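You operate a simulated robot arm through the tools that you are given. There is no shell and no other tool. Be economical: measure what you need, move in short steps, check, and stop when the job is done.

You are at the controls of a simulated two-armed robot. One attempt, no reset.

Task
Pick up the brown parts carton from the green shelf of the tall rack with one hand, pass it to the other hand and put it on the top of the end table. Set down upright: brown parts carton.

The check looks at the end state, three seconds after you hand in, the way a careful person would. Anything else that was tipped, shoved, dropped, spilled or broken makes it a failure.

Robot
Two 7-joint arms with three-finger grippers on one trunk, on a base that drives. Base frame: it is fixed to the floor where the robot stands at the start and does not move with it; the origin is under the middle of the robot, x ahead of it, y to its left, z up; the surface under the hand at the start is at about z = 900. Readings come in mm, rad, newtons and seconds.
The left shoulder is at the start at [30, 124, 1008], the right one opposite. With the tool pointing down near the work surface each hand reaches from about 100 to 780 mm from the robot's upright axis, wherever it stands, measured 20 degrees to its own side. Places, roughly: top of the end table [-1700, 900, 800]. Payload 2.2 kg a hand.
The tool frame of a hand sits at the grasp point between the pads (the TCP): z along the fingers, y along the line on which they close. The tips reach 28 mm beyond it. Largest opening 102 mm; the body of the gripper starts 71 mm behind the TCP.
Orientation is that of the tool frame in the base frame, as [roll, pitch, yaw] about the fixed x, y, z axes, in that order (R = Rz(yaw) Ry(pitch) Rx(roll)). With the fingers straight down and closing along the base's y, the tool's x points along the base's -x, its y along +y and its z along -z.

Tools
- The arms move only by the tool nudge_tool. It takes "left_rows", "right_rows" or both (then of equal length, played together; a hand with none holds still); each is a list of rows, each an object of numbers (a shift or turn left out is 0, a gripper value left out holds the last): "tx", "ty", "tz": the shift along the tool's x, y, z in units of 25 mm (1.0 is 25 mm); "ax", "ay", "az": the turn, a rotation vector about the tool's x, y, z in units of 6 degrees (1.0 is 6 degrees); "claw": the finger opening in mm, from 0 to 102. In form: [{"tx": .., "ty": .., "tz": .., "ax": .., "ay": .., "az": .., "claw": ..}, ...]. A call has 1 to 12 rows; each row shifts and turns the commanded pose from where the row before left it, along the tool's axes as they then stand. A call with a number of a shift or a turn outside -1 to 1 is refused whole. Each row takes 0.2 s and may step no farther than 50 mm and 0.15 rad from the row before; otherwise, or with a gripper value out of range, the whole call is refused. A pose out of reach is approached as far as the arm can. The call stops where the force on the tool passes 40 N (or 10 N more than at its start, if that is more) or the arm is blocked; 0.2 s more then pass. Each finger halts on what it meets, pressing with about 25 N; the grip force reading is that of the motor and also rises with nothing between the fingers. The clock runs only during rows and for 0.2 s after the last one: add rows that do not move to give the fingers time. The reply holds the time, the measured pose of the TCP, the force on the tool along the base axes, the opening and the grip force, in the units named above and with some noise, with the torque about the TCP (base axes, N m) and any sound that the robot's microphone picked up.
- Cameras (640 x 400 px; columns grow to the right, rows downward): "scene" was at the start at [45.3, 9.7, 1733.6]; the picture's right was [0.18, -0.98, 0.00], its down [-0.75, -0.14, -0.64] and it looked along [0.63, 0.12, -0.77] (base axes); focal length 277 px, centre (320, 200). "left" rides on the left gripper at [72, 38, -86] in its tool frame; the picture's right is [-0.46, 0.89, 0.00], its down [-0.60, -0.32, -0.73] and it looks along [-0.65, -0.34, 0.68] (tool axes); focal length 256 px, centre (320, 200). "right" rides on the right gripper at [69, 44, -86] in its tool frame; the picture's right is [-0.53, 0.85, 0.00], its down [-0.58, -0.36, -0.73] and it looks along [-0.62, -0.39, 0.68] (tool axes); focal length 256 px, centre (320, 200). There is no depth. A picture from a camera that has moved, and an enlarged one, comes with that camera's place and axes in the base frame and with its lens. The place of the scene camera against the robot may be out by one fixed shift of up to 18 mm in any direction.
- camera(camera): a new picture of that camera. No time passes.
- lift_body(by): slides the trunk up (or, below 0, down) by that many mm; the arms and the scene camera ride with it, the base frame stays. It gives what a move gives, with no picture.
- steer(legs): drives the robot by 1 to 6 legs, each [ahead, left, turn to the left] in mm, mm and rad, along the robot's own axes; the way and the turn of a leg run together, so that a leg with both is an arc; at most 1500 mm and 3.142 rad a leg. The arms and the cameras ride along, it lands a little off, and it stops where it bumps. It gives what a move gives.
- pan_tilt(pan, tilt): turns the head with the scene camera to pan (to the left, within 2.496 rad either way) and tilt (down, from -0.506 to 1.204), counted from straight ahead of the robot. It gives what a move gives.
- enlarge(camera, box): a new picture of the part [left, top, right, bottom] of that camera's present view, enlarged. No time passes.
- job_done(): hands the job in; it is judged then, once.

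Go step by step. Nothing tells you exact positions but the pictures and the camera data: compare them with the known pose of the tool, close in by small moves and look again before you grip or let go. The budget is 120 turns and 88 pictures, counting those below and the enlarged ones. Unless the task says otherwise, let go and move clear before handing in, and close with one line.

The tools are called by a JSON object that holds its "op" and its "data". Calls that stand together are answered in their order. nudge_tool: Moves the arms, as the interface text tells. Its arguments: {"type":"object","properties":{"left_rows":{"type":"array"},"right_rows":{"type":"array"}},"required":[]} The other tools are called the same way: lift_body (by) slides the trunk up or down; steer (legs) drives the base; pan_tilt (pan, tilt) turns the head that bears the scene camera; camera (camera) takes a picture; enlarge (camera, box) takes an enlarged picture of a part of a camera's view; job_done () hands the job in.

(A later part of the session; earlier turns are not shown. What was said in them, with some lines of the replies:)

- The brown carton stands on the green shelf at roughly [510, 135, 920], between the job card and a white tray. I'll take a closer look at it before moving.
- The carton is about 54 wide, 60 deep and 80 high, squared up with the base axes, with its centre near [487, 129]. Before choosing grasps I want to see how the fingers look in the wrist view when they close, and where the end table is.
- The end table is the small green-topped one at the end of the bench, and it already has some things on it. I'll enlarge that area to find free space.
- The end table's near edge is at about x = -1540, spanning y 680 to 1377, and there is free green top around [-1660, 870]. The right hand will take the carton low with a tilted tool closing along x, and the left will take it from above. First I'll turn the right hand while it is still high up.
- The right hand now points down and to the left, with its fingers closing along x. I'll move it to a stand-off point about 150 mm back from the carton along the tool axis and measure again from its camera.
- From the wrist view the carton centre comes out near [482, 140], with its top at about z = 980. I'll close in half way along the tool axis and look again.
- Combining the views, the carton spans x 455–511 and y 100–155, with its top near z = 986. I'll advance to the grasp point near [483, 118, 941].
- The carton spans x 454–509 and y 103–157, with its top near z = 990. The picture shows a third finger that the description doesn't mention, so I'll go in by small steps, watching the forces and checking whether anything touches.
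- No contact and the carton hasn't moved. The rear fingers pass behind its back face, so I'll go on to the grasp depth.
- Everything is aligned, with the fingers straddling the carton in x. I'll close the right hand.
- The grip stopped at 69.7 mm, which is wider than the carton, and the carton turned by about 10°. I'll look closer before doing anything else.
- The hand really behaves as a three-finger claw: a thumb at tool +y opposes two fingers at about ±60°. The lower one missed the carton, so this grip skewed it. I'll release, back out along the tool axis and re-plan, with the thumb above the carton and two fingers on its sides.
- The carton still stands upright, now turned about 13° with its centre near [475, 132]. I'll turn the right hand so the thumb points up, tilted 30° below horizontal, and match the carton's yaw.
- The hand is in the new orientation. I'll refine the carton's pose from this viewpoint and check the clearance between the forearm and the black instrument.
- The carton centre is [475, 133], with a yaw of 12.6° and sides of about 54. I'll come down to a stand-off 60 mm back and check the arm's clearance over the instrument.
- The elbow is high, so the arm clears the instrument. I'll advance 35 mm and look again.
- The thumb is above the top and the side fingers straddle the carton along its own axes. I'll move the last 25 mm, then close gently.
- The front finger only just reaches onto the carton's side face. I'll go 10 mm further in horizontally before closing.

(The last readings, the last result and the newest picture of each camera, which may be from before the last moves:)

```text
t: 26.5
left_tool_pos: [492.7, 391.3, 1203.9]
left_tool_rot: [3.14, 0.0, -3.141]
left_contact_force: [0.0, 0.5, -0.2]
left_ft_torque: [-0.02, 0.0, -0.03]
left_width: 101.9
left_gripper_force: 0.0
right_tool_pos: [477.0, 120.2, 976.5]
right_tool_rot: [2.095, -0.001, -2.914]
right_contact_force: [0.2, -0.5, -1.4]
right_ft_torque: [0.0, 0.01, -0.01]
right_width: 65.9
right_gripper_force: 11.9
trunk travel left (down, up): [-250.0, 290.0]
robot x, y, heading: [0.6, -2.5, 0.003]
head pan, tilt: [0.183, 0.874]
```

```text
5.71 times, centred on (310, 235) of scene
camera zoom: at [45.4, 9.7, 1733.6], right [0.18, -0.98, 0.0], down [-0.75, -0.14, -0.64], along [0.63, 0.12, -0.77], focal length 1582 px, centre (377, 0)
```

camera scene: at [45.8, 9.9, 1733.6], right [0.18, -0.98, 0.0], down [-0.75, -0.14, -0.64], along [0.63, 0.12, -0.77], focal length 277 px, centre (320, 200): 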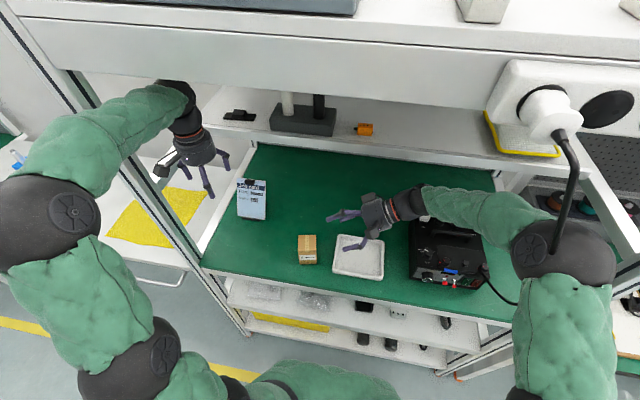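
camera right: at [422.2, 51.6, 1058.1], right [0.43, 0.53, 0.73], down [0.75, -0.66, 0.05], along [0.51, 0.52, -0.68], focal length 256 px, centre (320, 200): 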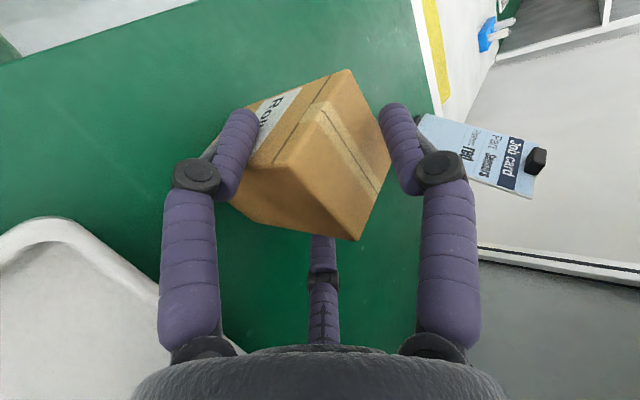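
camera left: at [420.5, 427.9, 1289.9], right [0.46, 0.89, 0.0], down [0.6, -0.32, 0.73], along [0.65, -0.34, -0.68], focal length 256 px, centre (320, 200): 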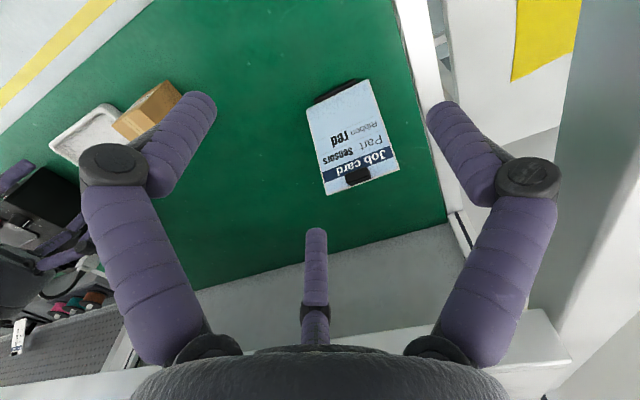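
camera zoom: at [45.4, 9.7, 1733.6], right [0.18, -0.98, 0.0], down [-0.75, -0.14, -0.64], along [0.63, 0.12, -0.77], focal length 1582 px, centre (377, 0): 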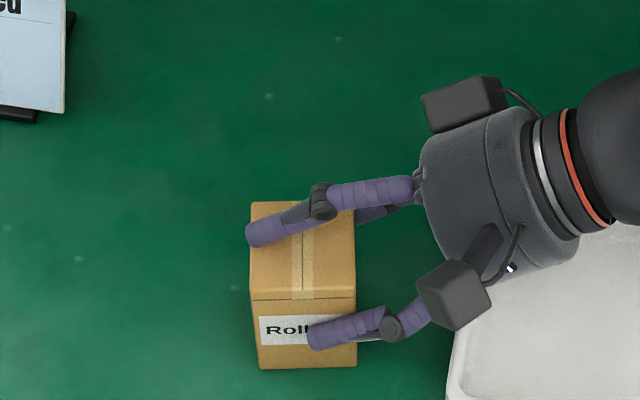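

The grip stopped at 65.9 mm, as the geometry predicted, and the carton has not moved. I'll tighten and lift it a little.

{"op": "nudge_tool", "data": {"right_rows": [{"claw": 30}, {"claw": 20}, {"claw": 10}, {}, {}]}}

{"op": "nudge_tool", "data": {"right_rows": [{"ty": 0.26, "tz": -0.15}, {"ty": 0.26, "tz": -0.15}, {}]}}

{"op": "enlarge", "data": {"camera": "scene", "box": [270, 200, 350, 270]}}

```text
t: 27.7
left_tool_pos: [493.4, 392.5, 1204.8]
left_tool_rot: [3.141, 0.001, -3.141]
left_contact_force: [0.2, -0.2, -0.3]
left_ft_torque: [0.01, 0.02, -0.04]
left_width: 102.0
left_gripper_force: 0.0
right_tool_pos: [477.7, 120.5, 976.7]
right_tool_rot: [2.094, -0.003, -2.914]
right_contact_force: [-0.1, 0.5, -1.3]
right_ft_torque: [-0.01, 0.02, -0.02]
right_width: 65.6
right_gripper_force: 24.7
trunk travel left (down, up): [-250.0, 290.0]
robot x, y, heading: [2.3, -3.2, -0.001]
head pan, tilt: [0.183, 0.874]
```

```text
t: 28.5
left_tool_pos: [492.6, 390.9, 1205.3]
left_tool_rot: [3.141, -0.001, 3.141]
left_contact_force: [0.2, -0.1, -0.1]
left_ft_torque: [0.03, -0.01, 0.06]
left_width: 102.0
left_gripper_force: 0.1
right_tool_pos: [477.4, 119.4, 990.9]
right_tool_rot: [2.093, 0.0, -2.914]
right_contact_force: [0.0, -0.4, -2.6]
right_ft_torque: [-0.04, 0.01, 0.0]
right_width: 65.6
right_gripper_force: 24.9
trunk travel left (down, up): [-250.0, 290.0]
robot x, y, heading: [1.7, -2.1, -0.001]
head pan, tilt: [0.183, 0.874]
```

```text
5.71 times, centred on (310, 235) of scene
camera zoom: at [45.5, 9.8, 1733.6], right [0.18, -0.98, 0.0], down [-0.75, -0.14, -0.64], along [0.63, 0.12, -0.77], focal length 1582 px, centre (377, 0)
```

zoom: 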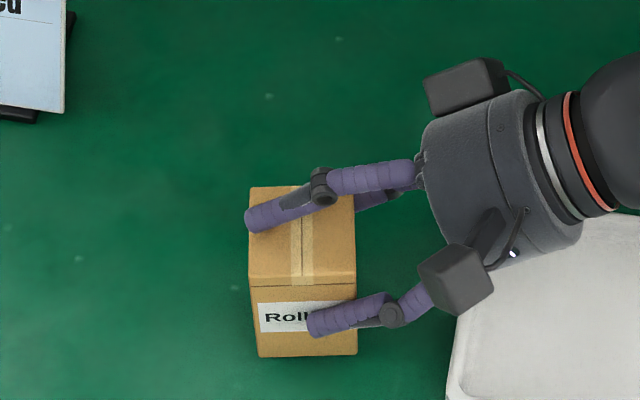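

The carton is in hand (about 0.27 kg) and level. I'll raise it well clear and back the robot out of the rack.

{"op": "nudge_tool", "data": {"right_rows": [{"ty": 0.866, "tz": -0.5}, {"ty": 0.866, "tz": -0.5}, {"ty": 0.866, "tz": -0.5}, {"ty": 0.866, "tz": -0.5}, {"ty": 0.866, "tz": -0.5}]}}

{"op": "camera", "data": {"camera": "scene"}}

```text
t: 29.7
left_tool_pos: [492.2, 390.4, 1204.5]
left_tool_rot: [-3.141, 0.001, -3.141]
left_contact_force: [-0.6, 1.1, 0.1]
left_ft_torque: [0.01, 0.0, 0.02]
left_width: 102.1
left_gripper_force: 0.1
right_tool_pos: [476.1, 119.3, 1118.1]
right_tool_rot: [2.094, -0.002, -2.914]
right_contact_force: [-0.7, -0.5, -0.8]
right_ft_torque: [0.02, -0.03, 0.0]
right_width: 65.3
right_gripper_force: 24.8
trunk travel left (down, up): [-250.0, 290.0]
robot x, y, heading: [0.6, -0.6, -0.003]
head pan, tilt: [0.183, 0.874]
```

```text
46 pictures are left
camera scene: at [44.9, 9.8, 1733.6], right [0.18, -0.98, 0.0], down [-0.75, -0.14, -0.64], along [0.63, 0.12, -0.77], focal length 277 px, centre (320, 200)
```

scene: 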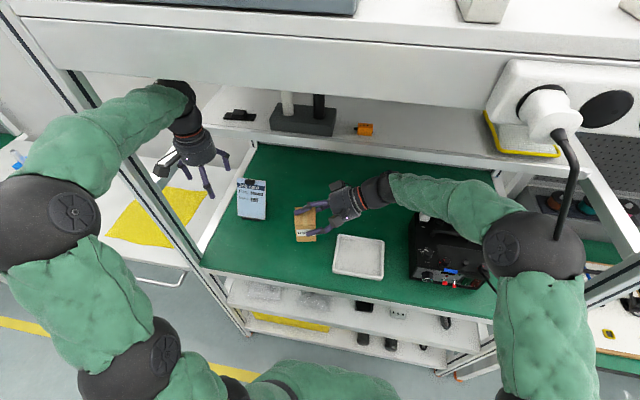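

Everything is clear of the shelf contents. I'll back straight out 500 mm.

{"op": "steer", "data": {"legs": [[-500, 0, 0]]}}

{"op": "camera", "data": {"camera": "scene"}}

{"op": "camera", "data": {"camera": "right"}}

```text
t: 32.6
left_tool_pos: [-8.0, 389.0, 1204.2]
left_tool_rot: [-3.141, 0.0, 3.135]
left_contact_force: [0.0, -0.7, 0.0]
left_ft_torque: [-0.04, -0.02, -0.04]
left_width: 101.8
left_gripper_force: 0.0
right_tool_pos: [-26.2, 118.5, 1117.4]
right_tool_rot: [2.096, 0.001, -2.921]
right_contact_force: [-0.4, 0.4, -0.4]
right_ft_torque: [-0.04, -0.02, 0.01]
right_width: 65.4
right_gripper_force: 25.0
trunk travel left (down, up): [-250.0, 290.0]
robot x, y, heading: [-502.8, 1.1, -0.005]
head pan, tilt: [0.183, 0.874]
```

```text
45 pictures are left
camera scene: at [-458.7, 11.2, 1733.6], right [0.18, -0.98, 0.0], down [-0.76, -0.13, -0.64], along [0.63, 0.11, -0.77], focal length 277 px, centre (320, 200)
```

scene: 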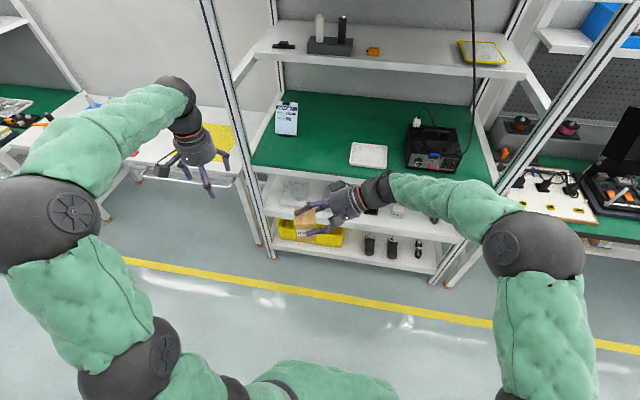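

```text
44 pictures are left
camera right: at [-81.4, 50.2, 1198.7], right [0.43, 0.53, 0.73], down [0.74, -0.67, 0.05], along [0.52, 0.52, -0.68], focal length 256 px, centre (320, 200)
```

right: 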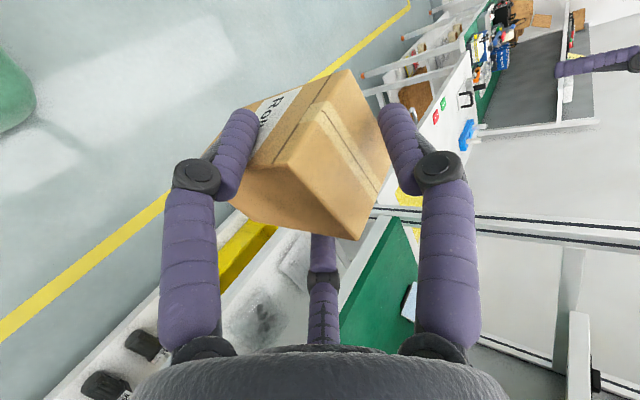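

The carton held firm during the drive. Now I'll bring the left hand over it from above, yawed to match, with its thumb on the far left side, and stop about 100 mm above the grip height.

{"op": "nudge_tool", "data": {"left_rows": [{"az": -0.7}, {"az": -0.7}, {"az": -0.7}, {"tx": 0.342, "ty": -0.96, "tz": -0.084}, {"tx": 0.342, "ty": -0.96, "tz": -0.084}, {"tx": 0.342, "ty": -0.96, "tz": -0.084}, {"tx": 0.342, "ty": -0.96, "tz": -0.084}, {"tx": 0.342, "ty": -0.96, "tz": -0.084}, {"tx": 0.342, "ty": -0.96, "tz": -0.084}, {"tx": 0.342, "ty": -0.96, "tz": -0.084}, {"tx": 0.342, "ty": -0.96, "tz": -0.084}, {"tx": 0.342, "ty": -0.96, "tz": -0.084}]}}

{"op": "camera", "data": {"camera": "left"}}

{"op": "camera", "data": {"camera": "scene"}}

```text
t: 35.2
left_tool_pos: [-37.1, 161.3, 1223.1]
left_tool_rot: [-3.14, -0.001, -2.928]
left_contact_force: [-0.4, -1.0, 1.3]
left_ft_torque: [0.01, -0.02, -0.01]
left_width: 102.2
left_gripper_force: 0.2
right_tool_pos: [-25.7, 118.9, 1116.3]
right_tool_rot: [2.091, 0.0, -2.92]
right_contact_force: [0.6, -0.4, -1.7]
right_ft_torque: [0.0, -0.02, -0.04]
right_width: 65.6
right_gripper_force: 24.3
trunk travel left (down, up): [-250.0, 290.0]
robot x, y, heading: [-503.5, 1.5, -0.007]
head pan, tilt: [0.183, 0.874]
```

```text
43 pictures are left
camera left: at [-116.0, 181.8, 1308.5], right [0.27, 0.96, 0.0], down [0.66, -0.18, 0.73], along [0.7, -0.19, -0.68], focal length 256 px, centre (320, 200)
```

left: 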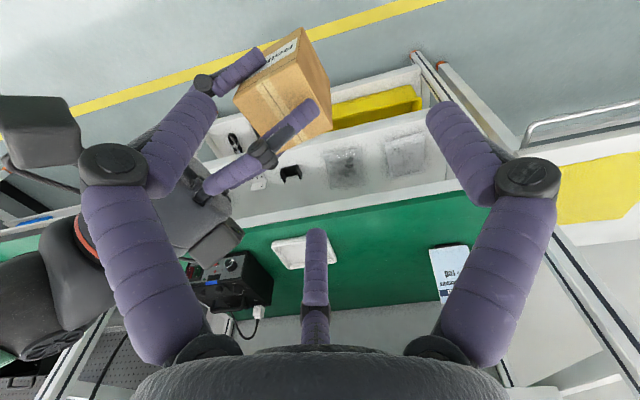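

```text
42 pictures are left
camera scene: at [-457.7, 10.4, 1733.6], right [0.18, -0.98, 0.0], down [-0.76, -0.13, -0.64], along [0.63, 0.11, -0.77], focal length 277 px, centre (320, 200)
```

scene: 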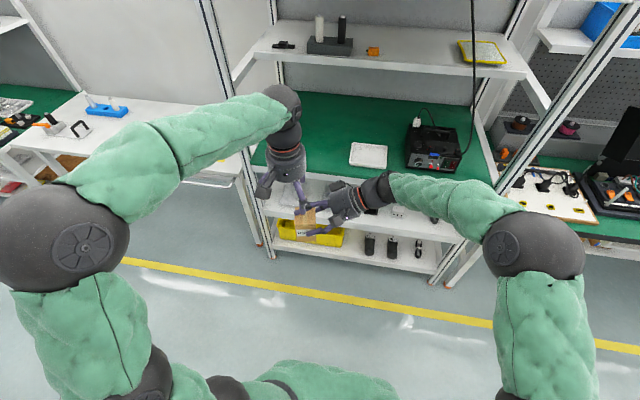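

I'll measure the carton precisely from the left hand's view before descending.

{"op": "enlarge", "data": {"camera": "left", "box": [180, 0, 372, 120]}}

{"op": "enlarge", "data": {"camera": "scene", "box": [240, 150, 400, 250]}}

```text
3.33 times, centred on (276, 60) of left
camera zoom: at [-116.0, 181.8, 1308.5], right [0.27, 0.96, 0.0], down [0.66, -0.18, 0.73], along [0.7, -0.19, -0.68], focal length 853 px, centre (467, 667)
```

zoom: 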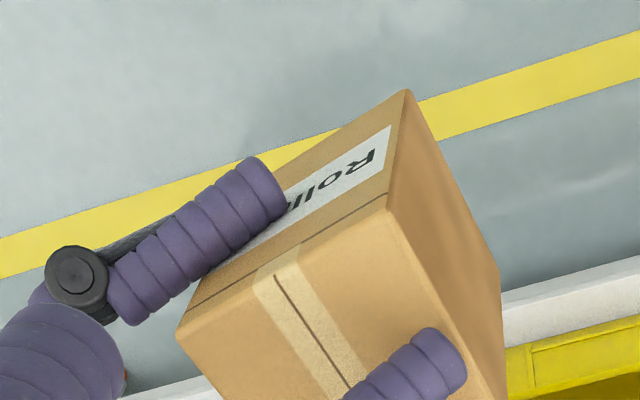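

```text
4.00 times, centred on (320, 200) of scene
camera zoom: at [-457.7, 10.4, 1733.6], right [0.18, -0.98, 0.0], down [-0.76, -0.13, -0.64], along [0.63, 0.11, -0.77], focal length 1108 px, centre (320, 200)
```

zoom: 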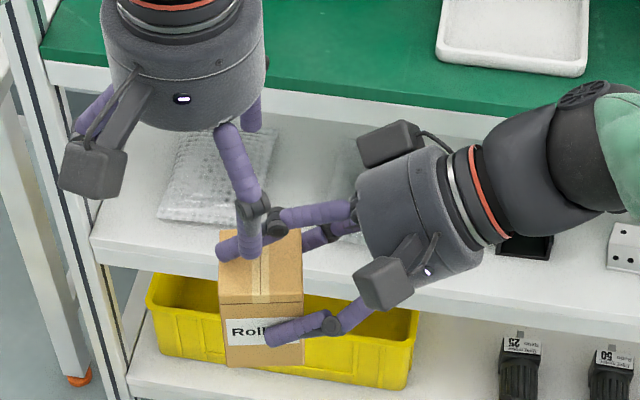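

The left view agrees with my estimate to within 2 mm. I'll descend 60 mm, shifted slightly outward, and look again.

{"op": "nudge_tool", "data": {"left_rows": [{"tx": -0.1, "ty": 0.13, "tz": 0.8}, {"tz": 0.8}, {"tz": 0.8}]}}

{"op": "camera", "data": {"camera": "left"}}

{"op": "enlarge", "data": {"camera": "scene", "box": [240, 150, 400, 250]}}

{"op": "camera", "data": {"camera": "right"}}

```text
t: 36.0
left_tool_pos: [-36.6, 166.1, 1162.0]
left_tool_rot: [-3.141, -0.003, -2.928]
left_contact_force: [0.8, 0.4, 0.1]
left_ft_torque: [-0.02, 0.0, 0.01]
left_width: 101.9
left_gripper_force: 0.0
right_tool_pos: [-25.5, 118.5, 1118.2]
right_tool_rot: [2.094, -0.002, -2.922]
right_contact_force: [-0.2, -0.6, -1.4]
right_ft_torque: [-0.03, -0.01, -0.01]
right_width: 65.4
right_gripper_force: 24.8
trunk travel left (down, up): [-250.0, 290.0]
robot x, y, heading: [-503.6, 4.0, -0.003]
head pan, tilt: [0.183, 0.874]
```

```text
39 pictures are left
camera left: at [-114.7, 185.9, 1248.0], right [0.27, 0.96, 0.0], down [0.66, -0.18, 0.73], along [0.7, -0.2, -0.68], focal length 256 px, centre (320, 200)
```

left: 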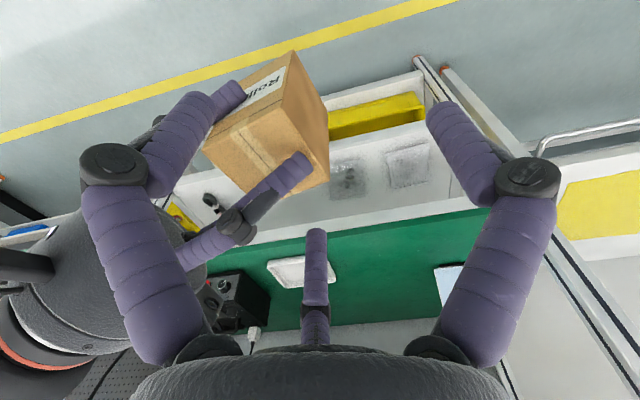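

```text
4.00 times, centred on (320, 200) of scene
camera zoom: at [-457.3, 11.1, 1733.6], right [0.18, -0.98, 0.0], down [-0.76, -0.13, -0.64], along [0.63, 0.11, -0.77], focal length 1108 px, centre (320, 200)
```

zoom: 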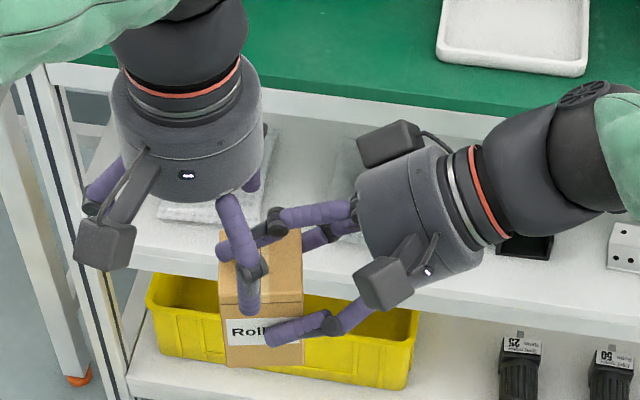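

```text
37 pictures are left
camera right: at [-80.4, 50.1, 1198.3], right [0.43, 0.53, 0.73], down [0.74, -0.67, 0.05], along [0.52, 0.52, -0.68], focal length 256 px, centre (320, 200)
```

right: 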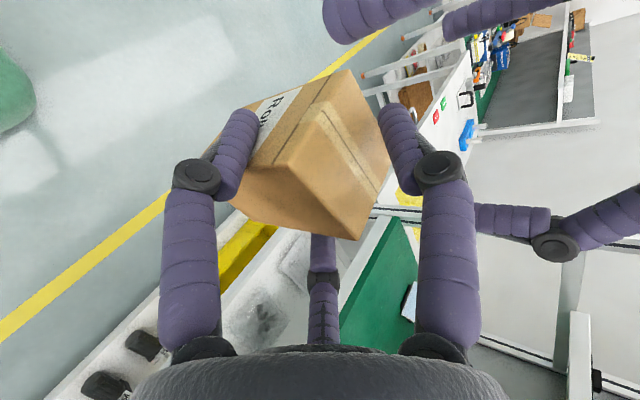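

The left front finger sits beside the right's with a small gap. I'll descend another 30 mm with a little more outward offset.

{"op": "nudge_tool", "data": {"left_rows": [{"ty": 0.12, "tz": 0.4}, {"tz": 0.5}, {"tz": 0.3}]}}

{"op": "enlarge", "data": {"camera": "scene", "box": [270, 180, 350, 240]}}

{"op": "camera", "data": {"camera": "left"}}

```text
t: 36.8
left_tool_pos: [-36.9, 170.5, 1131.9]
left_tool_rot: [-3.141, 0.0, -2.93]
left_contact_force: [0.2, 0.2, 0.2]
left_ft_torque: [0.0, 0.0, 0.03]
left_width: 102.1
left_gripper_force: 0.2
right_tool_pos: [-25.4, 118.0, 1116.5]
right_tool_rot: [2.094, -0.003, -2.923]
right_contact_force: [0.1, -0.1, -1.2]
right_ft_torque: [-0.03, 0.04, 0.02]
right_width: 65.6
right_gripper_force: 25.5
trunk travel left (down, up): [-250.0, 290.0]
robot x, y, heading: [-499.1, 3.5, -0.007]
head pan, tilt: [0.183, 0.874]
```

```text
6.67 times, centred on (310, 210) of scene
camera zoom: at [-457.7, 11.2, 1733.6], right [0.18, -0.98, 0.0], down [-0.76, -0.13, -0.64], along [0.63, 0.11, -0.77], focal length 1846 px, centre (387, 133)
```

zoom: 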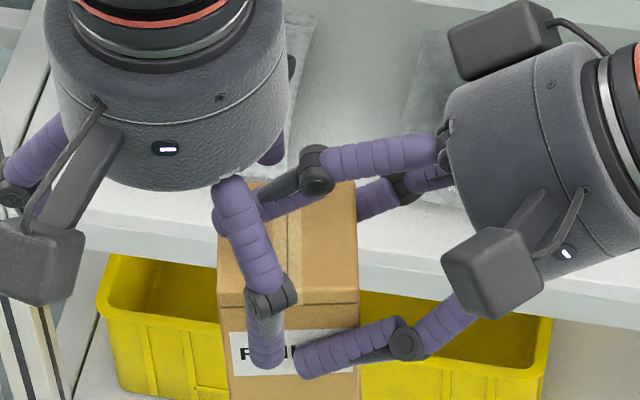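

```text
35 pictures are left
camera left: at [-115.4, 188.5, 1218.7], right [0.27, 0.96, 0.0], down [0.66, -0.18, 0.73], along [0.7, -0.2, -0.68], focal length 256 px, centre (320, 200)
```

left: 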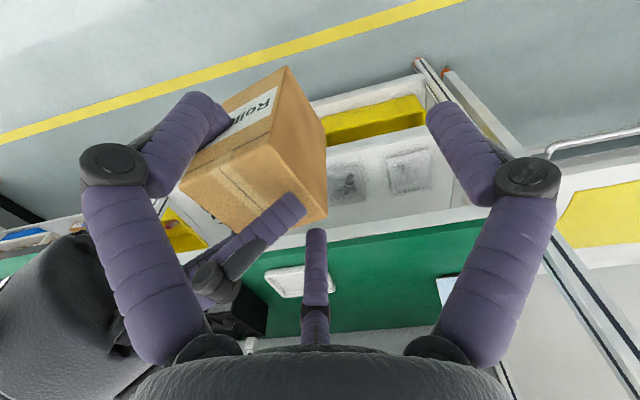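

The left hand is about 5 mm too far out. I'll half-close it first, which draws its fingers away from the right's, then shift back in and close.

{"op": "nudge_tool", "data": {"left_rows": [{"claw": 80}, {"claw": 80, "ty": -0.2}, {}]}}

{"op": "enlarge", "data": {"camera": "scene", "box": [270, 180, 350, 240]}}

```text
t: 37.6
left_tool_pos: [-36.8, 165.3, 1132.4]
left_tool_rot: [-3.141, 0.0, -2.928]
left_contact_force: [-0.4, -0.5, 0.2]
left_ft_torque: [-0.03, 0.03, 0.0]
left_width: 79.7
left_gripper_force: 0.1
right_tool_pos: [-24.5, 118.4, 1118.0]
right_tool_rot: [2.096, -0.003, -2.921]
right_contact_force: [0.9, -0.4, -1.3]
right_ft_torque: [-0.03, -0.01, -0.01]
right_width: 65.5
right_gripper_force: 25.6
trunk travel left (down, up): [-250.0, 290.0]
robot x, y, heading: [-501.4, 4.4, -0.004]
head pan, tilt: [0.183, 0.874]
```

```text
6.67 times, centred on (310, 210) of scene
camera zoom: at [-457.8, 11.3, 1733.6], right [0.18, -0.98, 0.0], down [-0.76, -0.13, -0.64], along [0.63, 0.11, -0.77], focal length 1846 px, centre (387, 133)
```

zoom: 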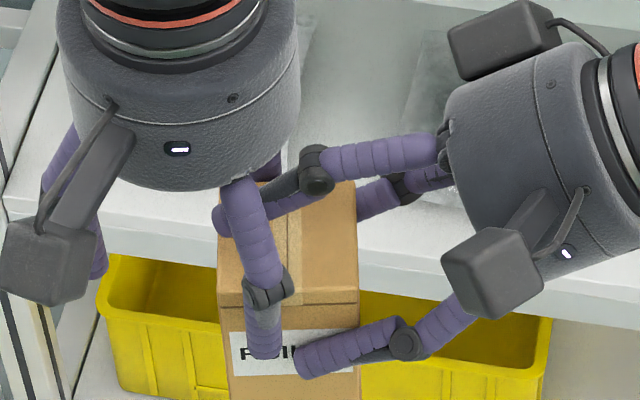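

Placement looks good. I'll centre it slightly and close the left hand.

{"op": "nudge_tool", "data": {"left_rows": [{"tx": -0.06, "claw": 74}, {"claw": 68}, {"claw": 62}, {"claw": 56}, {"claw": 45}, {"claw": 30}, {"claw": 10}, {}, {}]}}

{"op": "enlarge", "data": {"camera": "scene", "box": [270, 180, 350, 240]}}

{"op": "camera", "data": {"camera": "left"}}

```text
t: 39.6
left_tool_pos: [-35.5, 165.2, 1132.4]
left_tool_rot: [-3.14, -0.001, -2.929]
left_contact_force: [-13.7, -7.4, 5.5]
left_ft_torque: [-0.45, 0.48, -0.41]
left_width: 65.6
left_gripper_force: 25.0
right_tool_pos: [-25.8, 117.0, 1117.2]
right_tool_rot: [2.094, 0.0, -2.923]
right_contact_force: [13.5, 7.1, -7.1]
right_ft_torque: [0.05, -0.31, -0.26]
right_width: 65.7
right_gripper_force: 24.8
trunk travel left (down, up): [-250.0, 290.0]
robot x, y, heading: [-504.1, 3.1, -0.007]
head pan, tilt: [0.183, 0.874]
```

```text
6.67 times, centred on (310, 210) of scene
camera zoom: at [-457.7, 11.1, 1733.6], right [0.18, -0.98, 0.0], down [-0.76, -0.13, -0.64], along [0.63, 0.11, -0.77], focal length 1846 px, centre (387, 133)
```

zoom: 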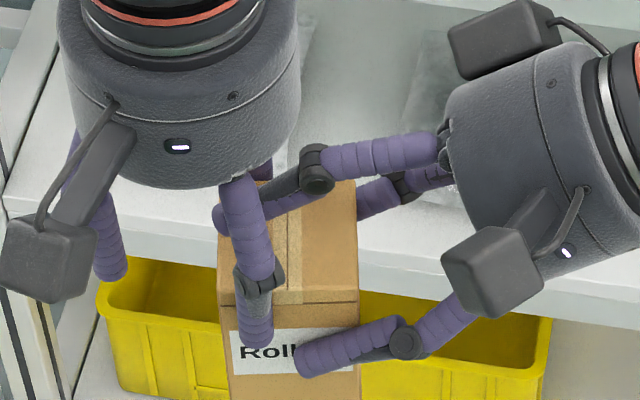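

```text
32 pictures are left
camera left: at [-113.4, 184.5, 1218.3], right [0.27, 0.96, 0.0], down [0.66, -0.18, 0.73], along [0.7, -0.2, -0.68], focal length 256 px, centre (320, 200)
```

left: 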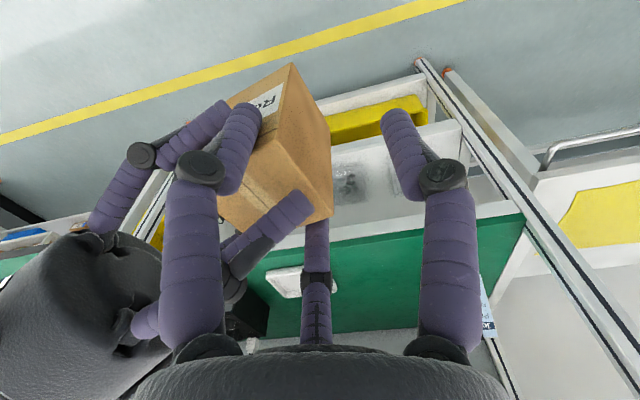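

Both hands now hold the carton, with a small sideways load between them. I'll relax that, then release the right hand.

{"op": "nudge_tool", "data": {"left_rows": [{"tx": 0.05}, {}]}}

{"op": "nudge_tool", "data": {"right_rows": [{"claw": 64}, {"claw": 70}, {"claw": 80}, {"claw": 92}, {"claw": 100}, {}]}}

{"op": "enlarge", "data": {"camera": "scene", "box": [270, 180, 350, 240]}}

```text
t: 40.2
left_tool_pos: [-34.9, 164.8, 1132.6]
left_tool_rot: [-3.141, -0.001, -2.928]
left_contact_force: [-6.8, -2.4, 0.0]
left_ft_torque: [-0.13, 0.42, -0.12]
left_width: 65.4
left_gripper_force: 24.8
right_tool_pos: [-25.6, 118.8, 1117.8]
right_tool_rot: [2.093, -0.003, -2.923]
right_contact_force: [7.8, 2.5, -1.5]
right_ft_torque: [0.09, -0.27, -0.24]
right_width: 65.5
right_gripper_force: 24.4
trunk travel left (down, up): [-250.0, 290.0]
robot x, y, heading: [-502.1, 1.7, -0.007]
head pan, tilt: [0.183, 0.874]
```

```text
t: 41.6
left_tool_pos: [-34.7, 164.4, 1133.9]
left_tool_rot: [3.141, 0.0, -2.928]
left_contact_force: [0.1, -0.2, -2.3]
left_ft_torque: [0.06, -0.01, 0.01]
left_width: 65.6
left_gripper_force: 24.6
right_tool_pos: [-25.5, 119.2, 1118.2]
right_tool_rot: [2.093, -0.001, -2.923]
right_contact_force: [-0.4, 0.2, -0.2]
right_ft_torque: [0.01, 0.0, -0.01]
right_width: 99.7
right_gripper_force: 0.0
trunk travel left (down, up): [-250.0, 290.0]
robot x, y, heading: [-503.1, 0.1, -0.007]
head pan, tilt: [0.183, 0.874]
```

```text
6.67 times, centred on (310, 210) of scene
camera zoom: at [-457.7, 11.1, 1733.6], right [0.18, -0.98, 0.0], down [-0.76, -0.13, -0.64], along [0.63, 0.11, -0.77], focal length 1846 px, centre (387, 133)
```

zoom: 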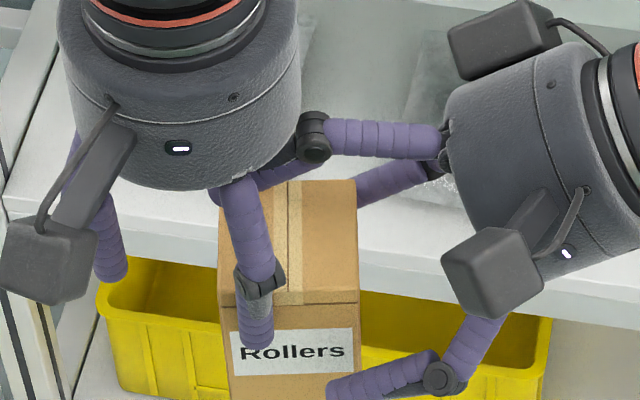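

The left hand carries it alone and it's steady. I'll withdraw the right hand horizontally.

{"op": "nudge_tool", "data": {"right_rows": [{"ty": -0.5, "tz": -0.866}, {"ty": -0.5, "tz": -0.866}, {"ty": -0.5, "tz": -0.866}, {"ty": -0.5, "tz": -0.866}, {"ty": -0.5, "tz": -0.866}, {"ty": -0.5, "tz": -0.866}, {"ty": -0.5, "tz": -0.866}, {"ty": -0.5, "tz": -0.866}]}}

{"op": "pan_tilt", "data": {"pan": 2.49, "tilt": 0.6}}

{"op": "camera", "data": {"camera": "scene"}}

{"op": "camera", "data": {"camera": "right"}}

```text
t: 43.4
left_tool_pos: [-36.2, 164.1, 1133.3]
left_tool_rot: [3.141, -0.001, -2.93]
left_contact_force: [0.1, -0.7, -2.4]
left_ft_torque: [0.06, 0.03, 0.0]
left_width: 65.4
left_gripper_force: 25.2
right_tool_pos: [17.7, -77.6, 1115.7]
right_tool_rot: [2.095, -0.002, -2.919]
right_contact_force: [-0.7, -0.1, 1.0]
right_ft_torque: [0.01, -0.03, 0.0]
right_width: 99.9
right_gripper_force: 0.0
trunk travel left (down, up): [-250.0, 290.0]
robot x, y, heading: [-501.9, 0.6, -0.009]
head pan, tilt: [0.183, 0.874]
```

```text
t: 45.6
left_tool_pos: [-34.8, 164.4, 1133.3]
left_tool_rot: [3.141, 0.002, -2.929]
left_contact_force: [0.9, 0.0, -2.2]
left_ft_torque: [0.07, -0.02, 0.01]
left_width: 65.3
left_gripper_force: 24.8
right_tool_pos: [18.9, -77.5, 1116.3]
right_tool_rot: [2.093, -0.001, -2.923]
right_contact_force: [-0.3, 0.2, -0.7]
right_ft_torque: [-0.01, 0.0, -0.01]
right_width: 100.1
right_gripper_force: 0.2
trunk travel left (down, up): [-250.0, 290.0]
robot x, y, heading: [-504.4, 2.0, -0.008]
head pan, tilt: [2.491, 0.6]
```

```text
30 pictures are left
camera scene: at [-603.4, 51.6, 1756.4], right [0.61, 0.79, 0.0], down [0.45, -0.35, -0.83], along [-0.65, 0.5, -0.56], focal length 277 px, centre (320, 200)
```

scene: 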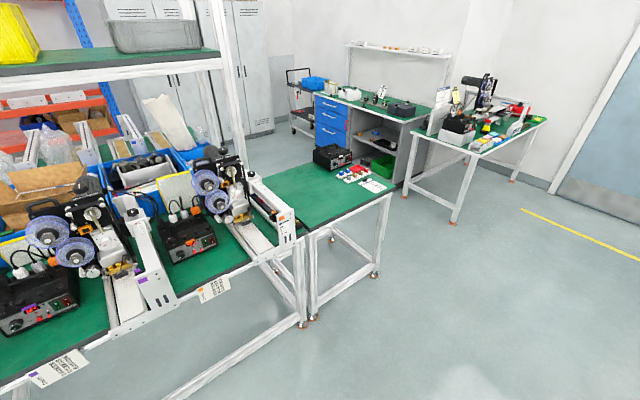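

```text
29 pictures are left
camera right: at [-37.5, -145.0, 1198.2], right [0.43, 0.53, 0.73], down [0.74, -0.67, 0.05], along [0.52, 0.52, -0.68], focal length 256 px, centre (320, 200)
```

right: 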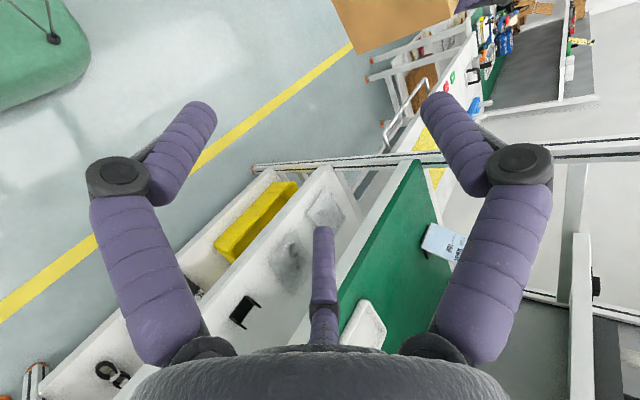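

The handover is done and the way to the end table looks clear. I'll turn around on the spot and slide sideways to line up with the table, then look.

{"op": "steer", "data": {"legs": [[0, 0, 1.57], [0, 0, 1.575], [0, -1058, 0]]}}

{"op": "pan_tilt", "data": {"pan": 0.1, "tilt": 0.6}}

{"op": "camera", "data": {"camera": "scene"}}

```text
t: 58.7
left_tool_pos: [-965.9, 895.6, 1133.5]
left_tool_rot: [3.141, 0.0, 0.216]
left_contact_force: [-0.9, -0.7, -2.0]
left_ft_torque: [-0.05, -0.04, 0.01]
left_width: 65.7
left_gripper_force: 25.6
right_tool_pos: [-1020.0, 1137.5, 1117.6]
right_tool_rot: [2.094, 0.001, 0.223]
right_contact_force: [0.2, 0.1, 0.2]
right_ft_torque: [0.0, 0.0, 0.0]
right_width: 100.1
right_gripper_force: 0.1
trunk travel left (down, up): [-250.0, 290.0]
robot x, y, heading: [-498.6, 1061.1, 3.138]
head pan, tilt: [2.491, 0.6]
```

```text
t: 60.9
left_tool_pos: [-966.4, 894.2, 1134.2]
left_tool_rot: [3.14, 0.001, 0.218]
left_contact_force: [0.2, -0.4, -1.3]
left_ft_torque: [-0.06, -0.01, 0.0]
left_width: 65.5
left_gripper_force: 25.0
right_tool_pos: [-1019.7, 1136.5, 1116.9]
right_tool_rot: [2.094, -0.002, 0.224]
right_contact_force: [0.1, -0.1, 0.2]
right_ft_torque: [-0.02, 0.0, 0.02]
right_width: 100.1
right_gripper_force: 0.1
trunk travel left (down, up): [-250.0, 290.0]
robot x, y, heading: [-496.7, 1060.3, 3.138]
head pan, tilt: [0.099, 0.6]
```

```text
28 pictures are left
camera scene: at [-557.9, 1046.3, 1756.4], right [-0.1, 1.0, 0.0], down [0.56, 0.05, -0.82], along [-0.82, -0.08, -0.57], focal length 277 px, centre (320, 200)
```

scene: 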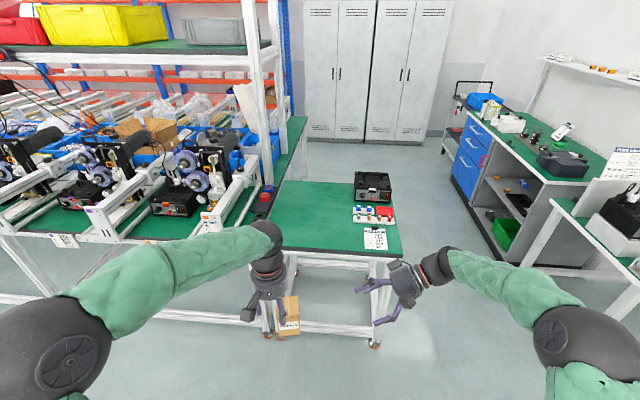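

The table lies straight ahead, with its near edge at about x = -1520 and free top around y = 930. I'll drive forward 610 mm.

{"op": "steer", "data": {"legs": [[400, 0, 0], [210, 0, 0]]}}

{"op": "pan_tilt", "data": {"pan": 0.1, "tilt": 0.9}}

{"op": "camera", "data": {"camera": "scene"}}

{"op": "camera", "data": {"camera": "left"}}

```text
t: 64.6
left_tool_pos: [-1571.7, 901.1, 1132.2]
left_tool_rot: [3.141, 0.0, 0.211]
left_contact_force: [-0.6, 0.0, -1.9]
left_ft_torque: [-0.04, -0.08, 0.01]
left_width: 65.7
left_gripper_force: 25.1
right_tool_pos: [-1625.9, 1143.9, 1116.3]
right_tool_rot: [2.093, -0.003, 0.22]
right_contact_force: [-0.1, 0.8, 0.1]
right_ft_torque: [-0.01, 0.0, 0.01]
right_width: 100.2
right_gripper_force: 0.1
trunk travel left (down, up): [-250.0, 290.0]
robot x, y, heading: [-1105.4, 1064.4, 3.129]
head pan, tilt: [0.099, 0.6]
```

```text
t: 65.4
left_tool_pos: [-1571.0, 901.8, 1133.0]
left_tool_rot: [3.141, 0.0, 0.21]
left_contact_force: [0.3, -0.6, -1.2]
left_ft_torque: [-0.07, 0.0, 0.01]
left_width: 65.3
left_gripper_force: 25.2
right_tool_pos: [-1624.8, 1143.6, 1117.8]
right_tool_rot: [2.094, 0.001, 0.218]
right_contact_force: [-0.4, 0.6, 0.0]
right_ft_torque: [0.0, 0.02, 0.01]
right_width: 99.9
right_gripper_force: 0.0
trunk travel left (down, up): [-250.0, 290.0]
robot x, y, heading: [-1102.4, 1064.6, 3.136]
head pan, tilt: [0.099, 0.901]
```

```text
27 pictures are left
camera scene: at [-1149.5, 1052.2, 1731.6], right [-0.09, 1.0, 0.0], down [0.78, 0.07, -0.62], along [-0.62, -0.06, -0.78], focal length 277 px, centre (320, 200)
```

scene: 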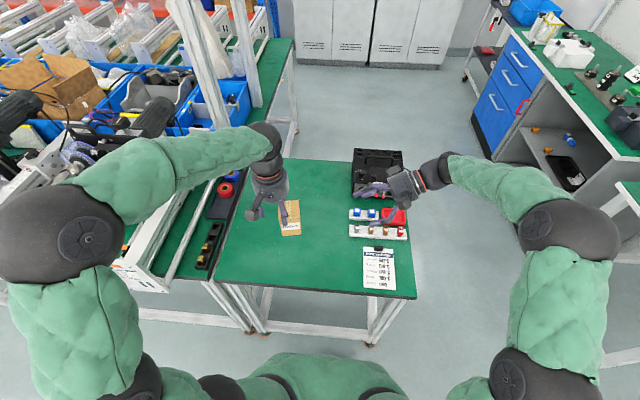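

```text
26 pictures are left
camera left: at [-1492.8, 878.1, 1218.7], right [-0.27, -0.96, 0.0], down [-0.66, 0.18, 0.73], along [-0.7, 0.2, -0.68], focal length 256 px, centre (320, 200)
```

left: 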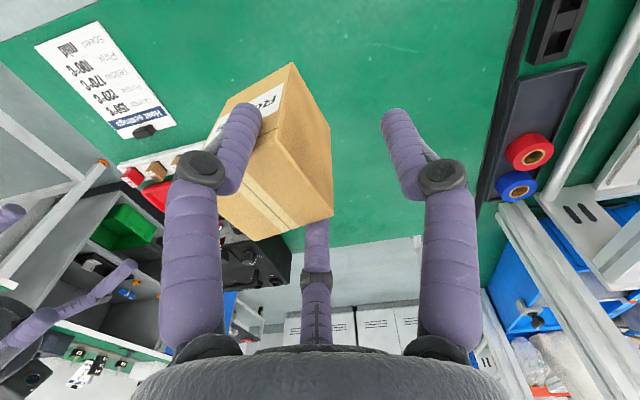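

The carton is over free table top with a margin from the edge and the other things. I'll move it 40 mm further in and come down most of the way.

{"op": "nudge_tool", "data": {"left_rows": [{"tx": -0.195, "ty": -0.04, "tz": 0.84}, {"tx": -0.195, "ty": -0.04, "tz": 0.84}, {"tx": -0.195, "ty": -0.04, "tz": 0.84}, {"tx": -0.195, "ty": -0.04, "tz": 0.84}, {"tx": -0.195, "ty": -0.04, "tz": 0.84}, {"tx": -0.195, "ty": -0.04, "tz": 0.84}, {"tx": -0.195, "ty": -0.04, "tz": 0.84}, {"tx": -0.195, "ty": -0.04, "tz": 0.84}]}}

{"op": "camera", "data": {"camera": "scene"}}

{"op": "camera", "data": {"camera": "left"}}

{"op": "camera", "data": {"camera": "right"}}

```text
t: 67.2
left_tool_pos: [-1612.5, 901.3, 965.0]
left_tool_rot: [3.14, 0.001, 0.21]
left_contact_force: [0.4, -0.6, -2.3]
left_ft_torque: [-0.02, -0.03, -0.02]
left_width: 65.5
left_gripper_force: 25.0
right_tool_pos: [-1624.3, 1143.2, 1116.5]
right_tool_rot: [2.094, -0.001, 0.218]
right_contact_force: [0.2, 0.2, -0.9]
right_ft_torque: [-0.01, -0.02, 0.05]
right_width: 100.5
right_gripper_force: 0.1
trunk travel left (down, up): [-250.0, 290.0]
robot x, y, heading: [-1102.4, 1062.7, 3.134]
head pan, tilt: [0.099, 0.901]
```

```text
25 pictures are left
camera scene: at [-1150.2, 1052.1, 1731.6], right [-0.09, 1.0, 0.0], down [0.78, 0.07, -0.62], along [-0.62, -0.06, -0.78], focal length 277 px, centre (320, 200)
```

scene: 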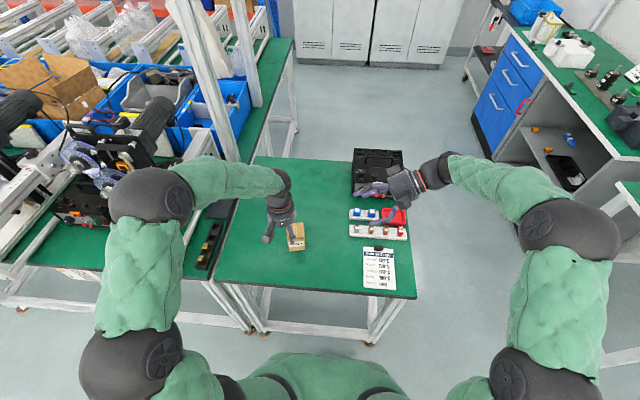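

```text
24 pictures are left
camera left: at [-1533.2, 877.2, 1049.6], right [-0.27, -0.96, 0.0], down [-0.66, 0.18, 0.73], along [-0.7, 0.2, -0.68], focal length 256 px, centre (320, 200)
```

left: 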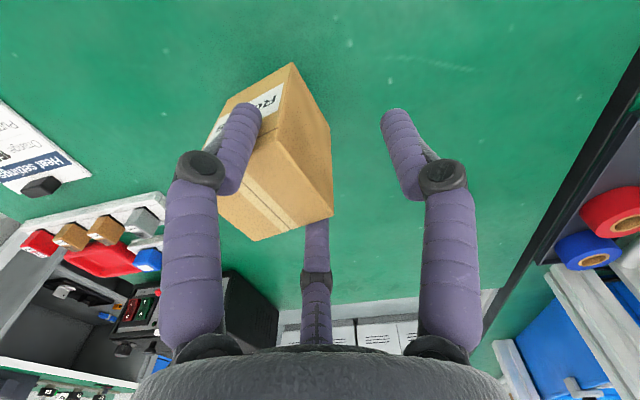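

```text
23 pictures are left
camera right: at [-1568.6, 1208.7, 1198.0], right [-0.43, -0.53, 0.73], down [-0.74, 0.67, 0.05], along [-0.52, -0.52, -0.68], focal length 256 px, centre (320, 200)
```

right: 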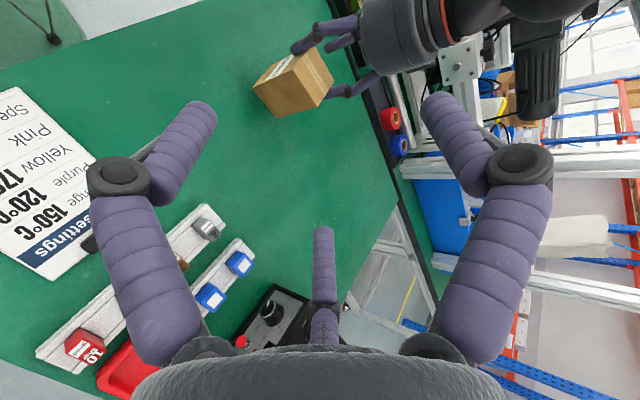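

There is about 70 mm to go. I'll come down another 55 mm, then check the elbow and the height of the carton's bottom above the table.

{"op": "nudge_tool", "data": {"left_rows": [{"tz": 0.7}, {"tz": 0.75}, {"tz": 0.75}]}}

{"op": "enlarge", "data": {"camera": "right", "box": [200, 0, 520, 200]}}

{"op": "enlarge", "data": {"camera": "scene", "box": [60, 130, 380, 330]}}

```text
t: 68.0
left_tool_pos: [-1615.0, 901.6, 910.1]
left_tool_rot: [-3.14, 0.003, 0.21]
left_contact_force: [1.2, -2.3, 20.7]
left_ft_torque: [0.32, 0.0, -0.03]
left_width: 66.2
left_gripper_force: 24.9
right_tool_pos: [-1624.2, 1143.3, 1116.4]
right_tool_rot: [2.093, -0.003, 0.218]
right_contact_force: [0.1, -0.6, -0.7]
right_ft_torque: [-0.03, -0.03, 0.02]
right_width: 100.1
right_gripper_force: 0.1
trunk travel left (down, up): [-250.0, 290.0]
robot x, y, heading: [-1104.6, 1067.9, 3.134]
head pan, tilt: [0.099, 0.901]
```

```text
2.00 times, centred on (360, 100) of right
camera zoom: at [-1568.2, 1208.6, 1198.3], right [-0.43, -0.53, 0.73], down [-0.74, 0.67, 0.05], along [-0.52, -0.52, -0.68], focal length 512 px, centre (240, 400)
```

zoom: 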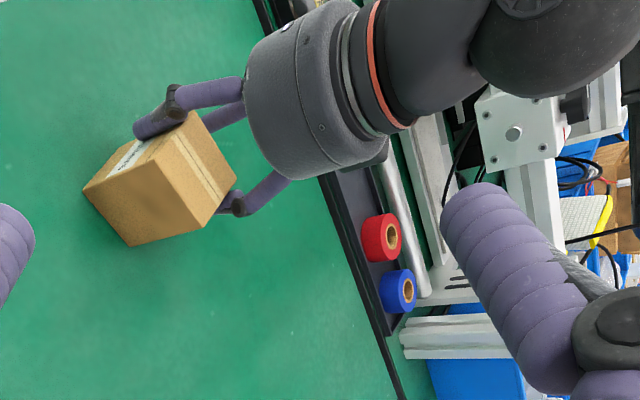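

```text
2.00 times, centred on (220, 230) of scene
camera zoom: at [-1149.6, 1052.0, 1731.7], right [-0.09, 1.0, 0.0], down [0.78, 0.07, -0.62], along [-0.62, -0.06, -0.78], focal length 554 px, centre (520, 140)
```

zoom: 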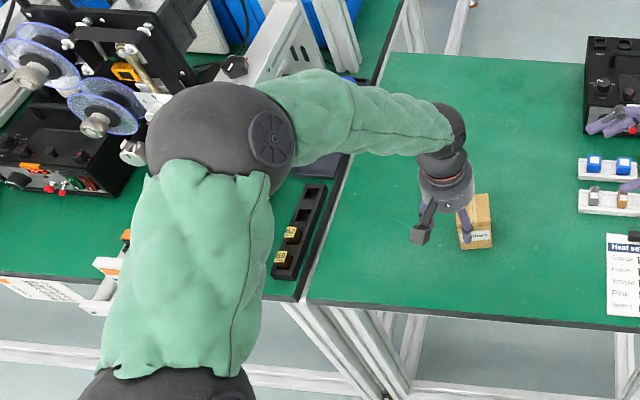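

The force of about 21 N upward shows the carton has met the table, whose top works out nearer z ≈ 830 than 800. I'll check it sits flat from the left view, and ease off the pressure.

{"op": "nudge_tool", "data": {"left_rows": [{"tz": -0.05}, {}]}}

{"op": "camera", "data": {"camera": "left"}}

{"op": "enlarge", "data": {"camera": "scene", "box": [260, 200, 340, 270]}}

```text
t: 68.6
left_tool_pos: [-1612.8, 901.5, 911.2]
left_tool_rot: [-3.14, 0.0, 0.21]
left_contact_force: [-2.8, 0.7, 6.8]
left_ft_torque: [0.26, 0.49, 0.03]
left_width: 65.5
left_gripper_force: 25.1
right_tool_pos: [-1623.9, 1143.2, 1118.0]
right_tool_rot: [2.094, 0.0, 0.218]
right_contact_force: [0.3, 0.9, -0.8]
right_ft_torque: [-0.04, 0.02, -0.01]
right_width: 100.1
right_gripper_force: 0.1
trunk travel left (down, up): [-250.0, 290.0]
robot x, y, heading: [-1103.9, 1062.8, 3.134]
head pan, tilt: [0.099, 0.901]
```

```text
20 pictures are left
camera left: at [-1534.0, 877.4, 996.6], right [-0.27, -0.96, 0.0], down [-0.66, 0.18, 0.73], along [-0.7, 0.2, -0.68], focal length 256 px, centre (320, 200)
```

left: 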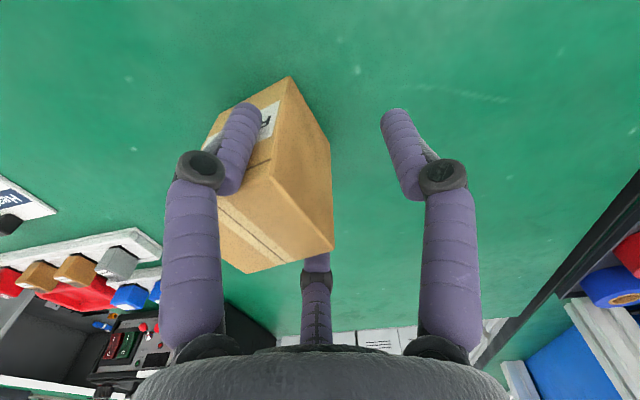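

```text
5.71 times, centred on (300, 235) of scene
camera zoom: at [-1149.3, 1052.5, 1731.5], right [-0.09, 1.0, 0.0], down [0.78, 0.07, -0.62], along [-0.62, -0.06, -0.78], focal length 1582 px, centre (434, 0)
```

zoom: 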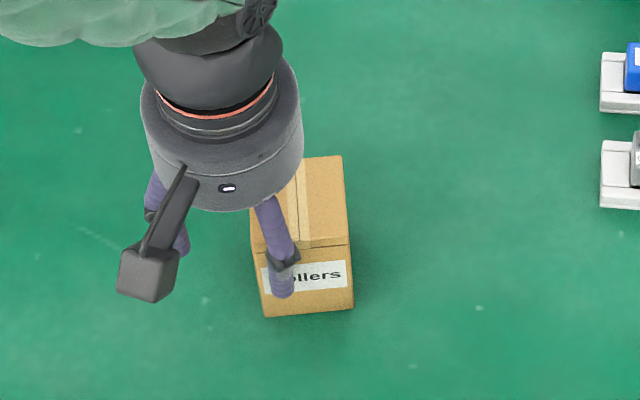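

The carton met the table a little earlier and slid slightly up in the fingers. It now sits flat and square on the top, so I'll release gently.

{"op": "nudge_tool", "data": {"left_rows": [{"claw": 63}, {"claw": 66}, {"claw": 70}, {"claw": 78}, {"claw": 88}, {"claw": 100}, {}]}}

{"op": "enlarge", "data": {"camera": "scene", "box": [260, 200, 340, 270]}}

{"op": "camera", "data": {"camera": "left"}}

```text
t: 70.2
left_tool_pos: [-1611.8, 900.3, 912.0]
left_tool_rot: [3.141, -0.001, 0.211]
left_contact_force: [-0.4, 0.7, 0.0]
left_ft_torque: [0.0, -0.01, -0.01]
left_width: 99.8
left_gripper_force: 0.2
right_tool_pos: [-1624.5, 1143.6, 1116.8]
right_tool_rot: [2.094, -0.003, 0.219]
right_contact_force: [-0.1, -0.1, 0.2]
right_ft_torque: [-0.01, 0.0, -0.01]
right_width: 100.2
right_gripper_force: 0.1
trunk travel left (down, up): [-250.0, 290.0]
robot x, y, heading: [-1106.2, 1063.7, 3.13]
head pan, tilt: [0.099, 0.901]
```

```text
5.71 times, centred on (300, 235) of scene
camera zoom: at [-1149.5, 1052.2, 1731.6], right [-0.09, 1.0, 0.0], down [0.78, 0.07, -0.62], along [-0.62, -0.06, -0.78], focal length 1582 px, centre (434, 0)
```

zoom: 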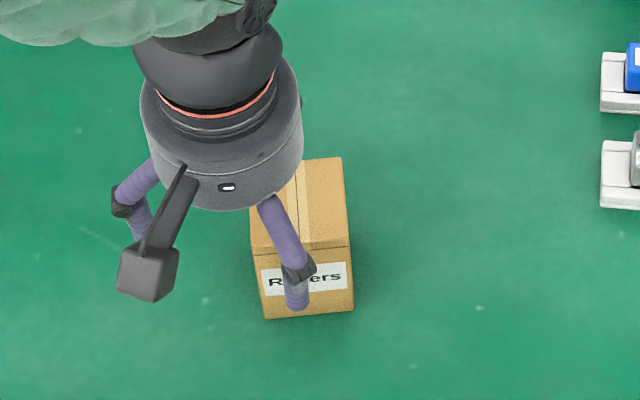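

```text
17 pictures are left
camera left: at [-1534.2, 877.1, 996.9], right [-0.27, -0.96, 0.0], down [-0.66, 0.18, 0.73], along [-0.7, 0.2, -0.68], focal length 256 px, centre (320, 200)
```

left: 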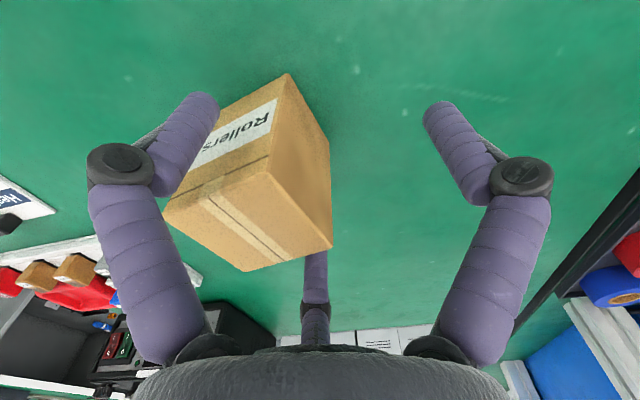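

The carton stands upright on its own and the fingers are clear on all sides. I'll lift the left hand straight up.

{"op": "nudge_tool", "data": {"left_rows": [{"tz": -0.6}, {"tz": -0.8}, {"tz": -1}, {"tz": -1}, {"tz": -1}, {"tz": -1}, {"tz": -1}, {"tz": -1}]}}

{"op": "camera", "data": {"camera": "scene"}}

{"op": "camera", "data": {"camera": "right"}}

```text
t: 72.0
left_tool_pos: [-1610.2, 901.6, 1097.7]
left_tool_rot: [-3.141, 0.0, 0.212]
left_contact_force: [-1.1, -0.3, 0.8]
left_ft_torque: [0.01, 0.0, 0.03]
left_width: 100.2
left_gripper_force: 0.0
right_tool_pos: [-1623.7, 1143.5, 1117.1]
right_tool_rot: [2.096, -0.001, 0.219]
right_contact_force: [0.1, 0.6, 0.2]
right_ft_torque: [-0.02, 0.0, -0.02]
right_width: 100.0
right_gripper_force: 0.0
trunk travel left (down, up): [-250.0, 290.0]
robot x, y, heading: [-1105.5, 1065.2, 3.131]
head pan, tilt: [0.099, 0.901]
```

```text
16 pictures are left
camera scene: at [-1148.9, 1052.2, 1731.6], right [-0.09, 1.0, 0.0], down [0.78, 0.07, -0.62], along [-0.62, -0.06, -0.78], focal length 277 px, centre (320, 200)
```

scene: 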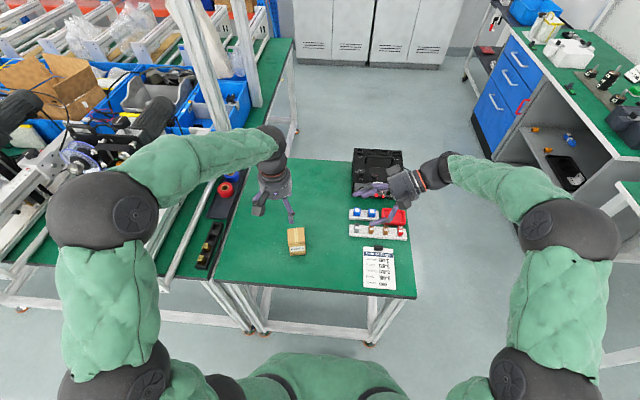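

```text
15 pictures are left
camera right: at [-1567.7, 1208.8, 1198.4], right [-0.43, -0.53, 0.73], down [-0.74, 0.67, 0.05], along [-0.52, -0.52, -0.68], focal length 256 px, centre (320, 200)
```

right: 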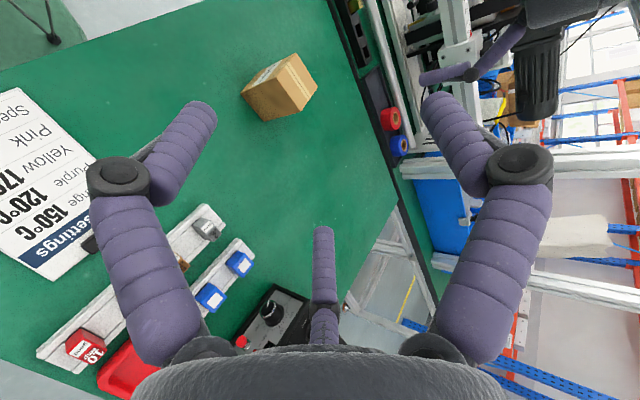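

The carton stands upright on the end table, nothing else was disturbed and both hands are clear. I'm handing in.

{"op": "job_done", "data": {}}

```text
The job is handed in.
```

The brown parts carton went from the right hand to the left and now stands upright on the end table; I handed the job in with both hands clear and saw nothing else disturbed.
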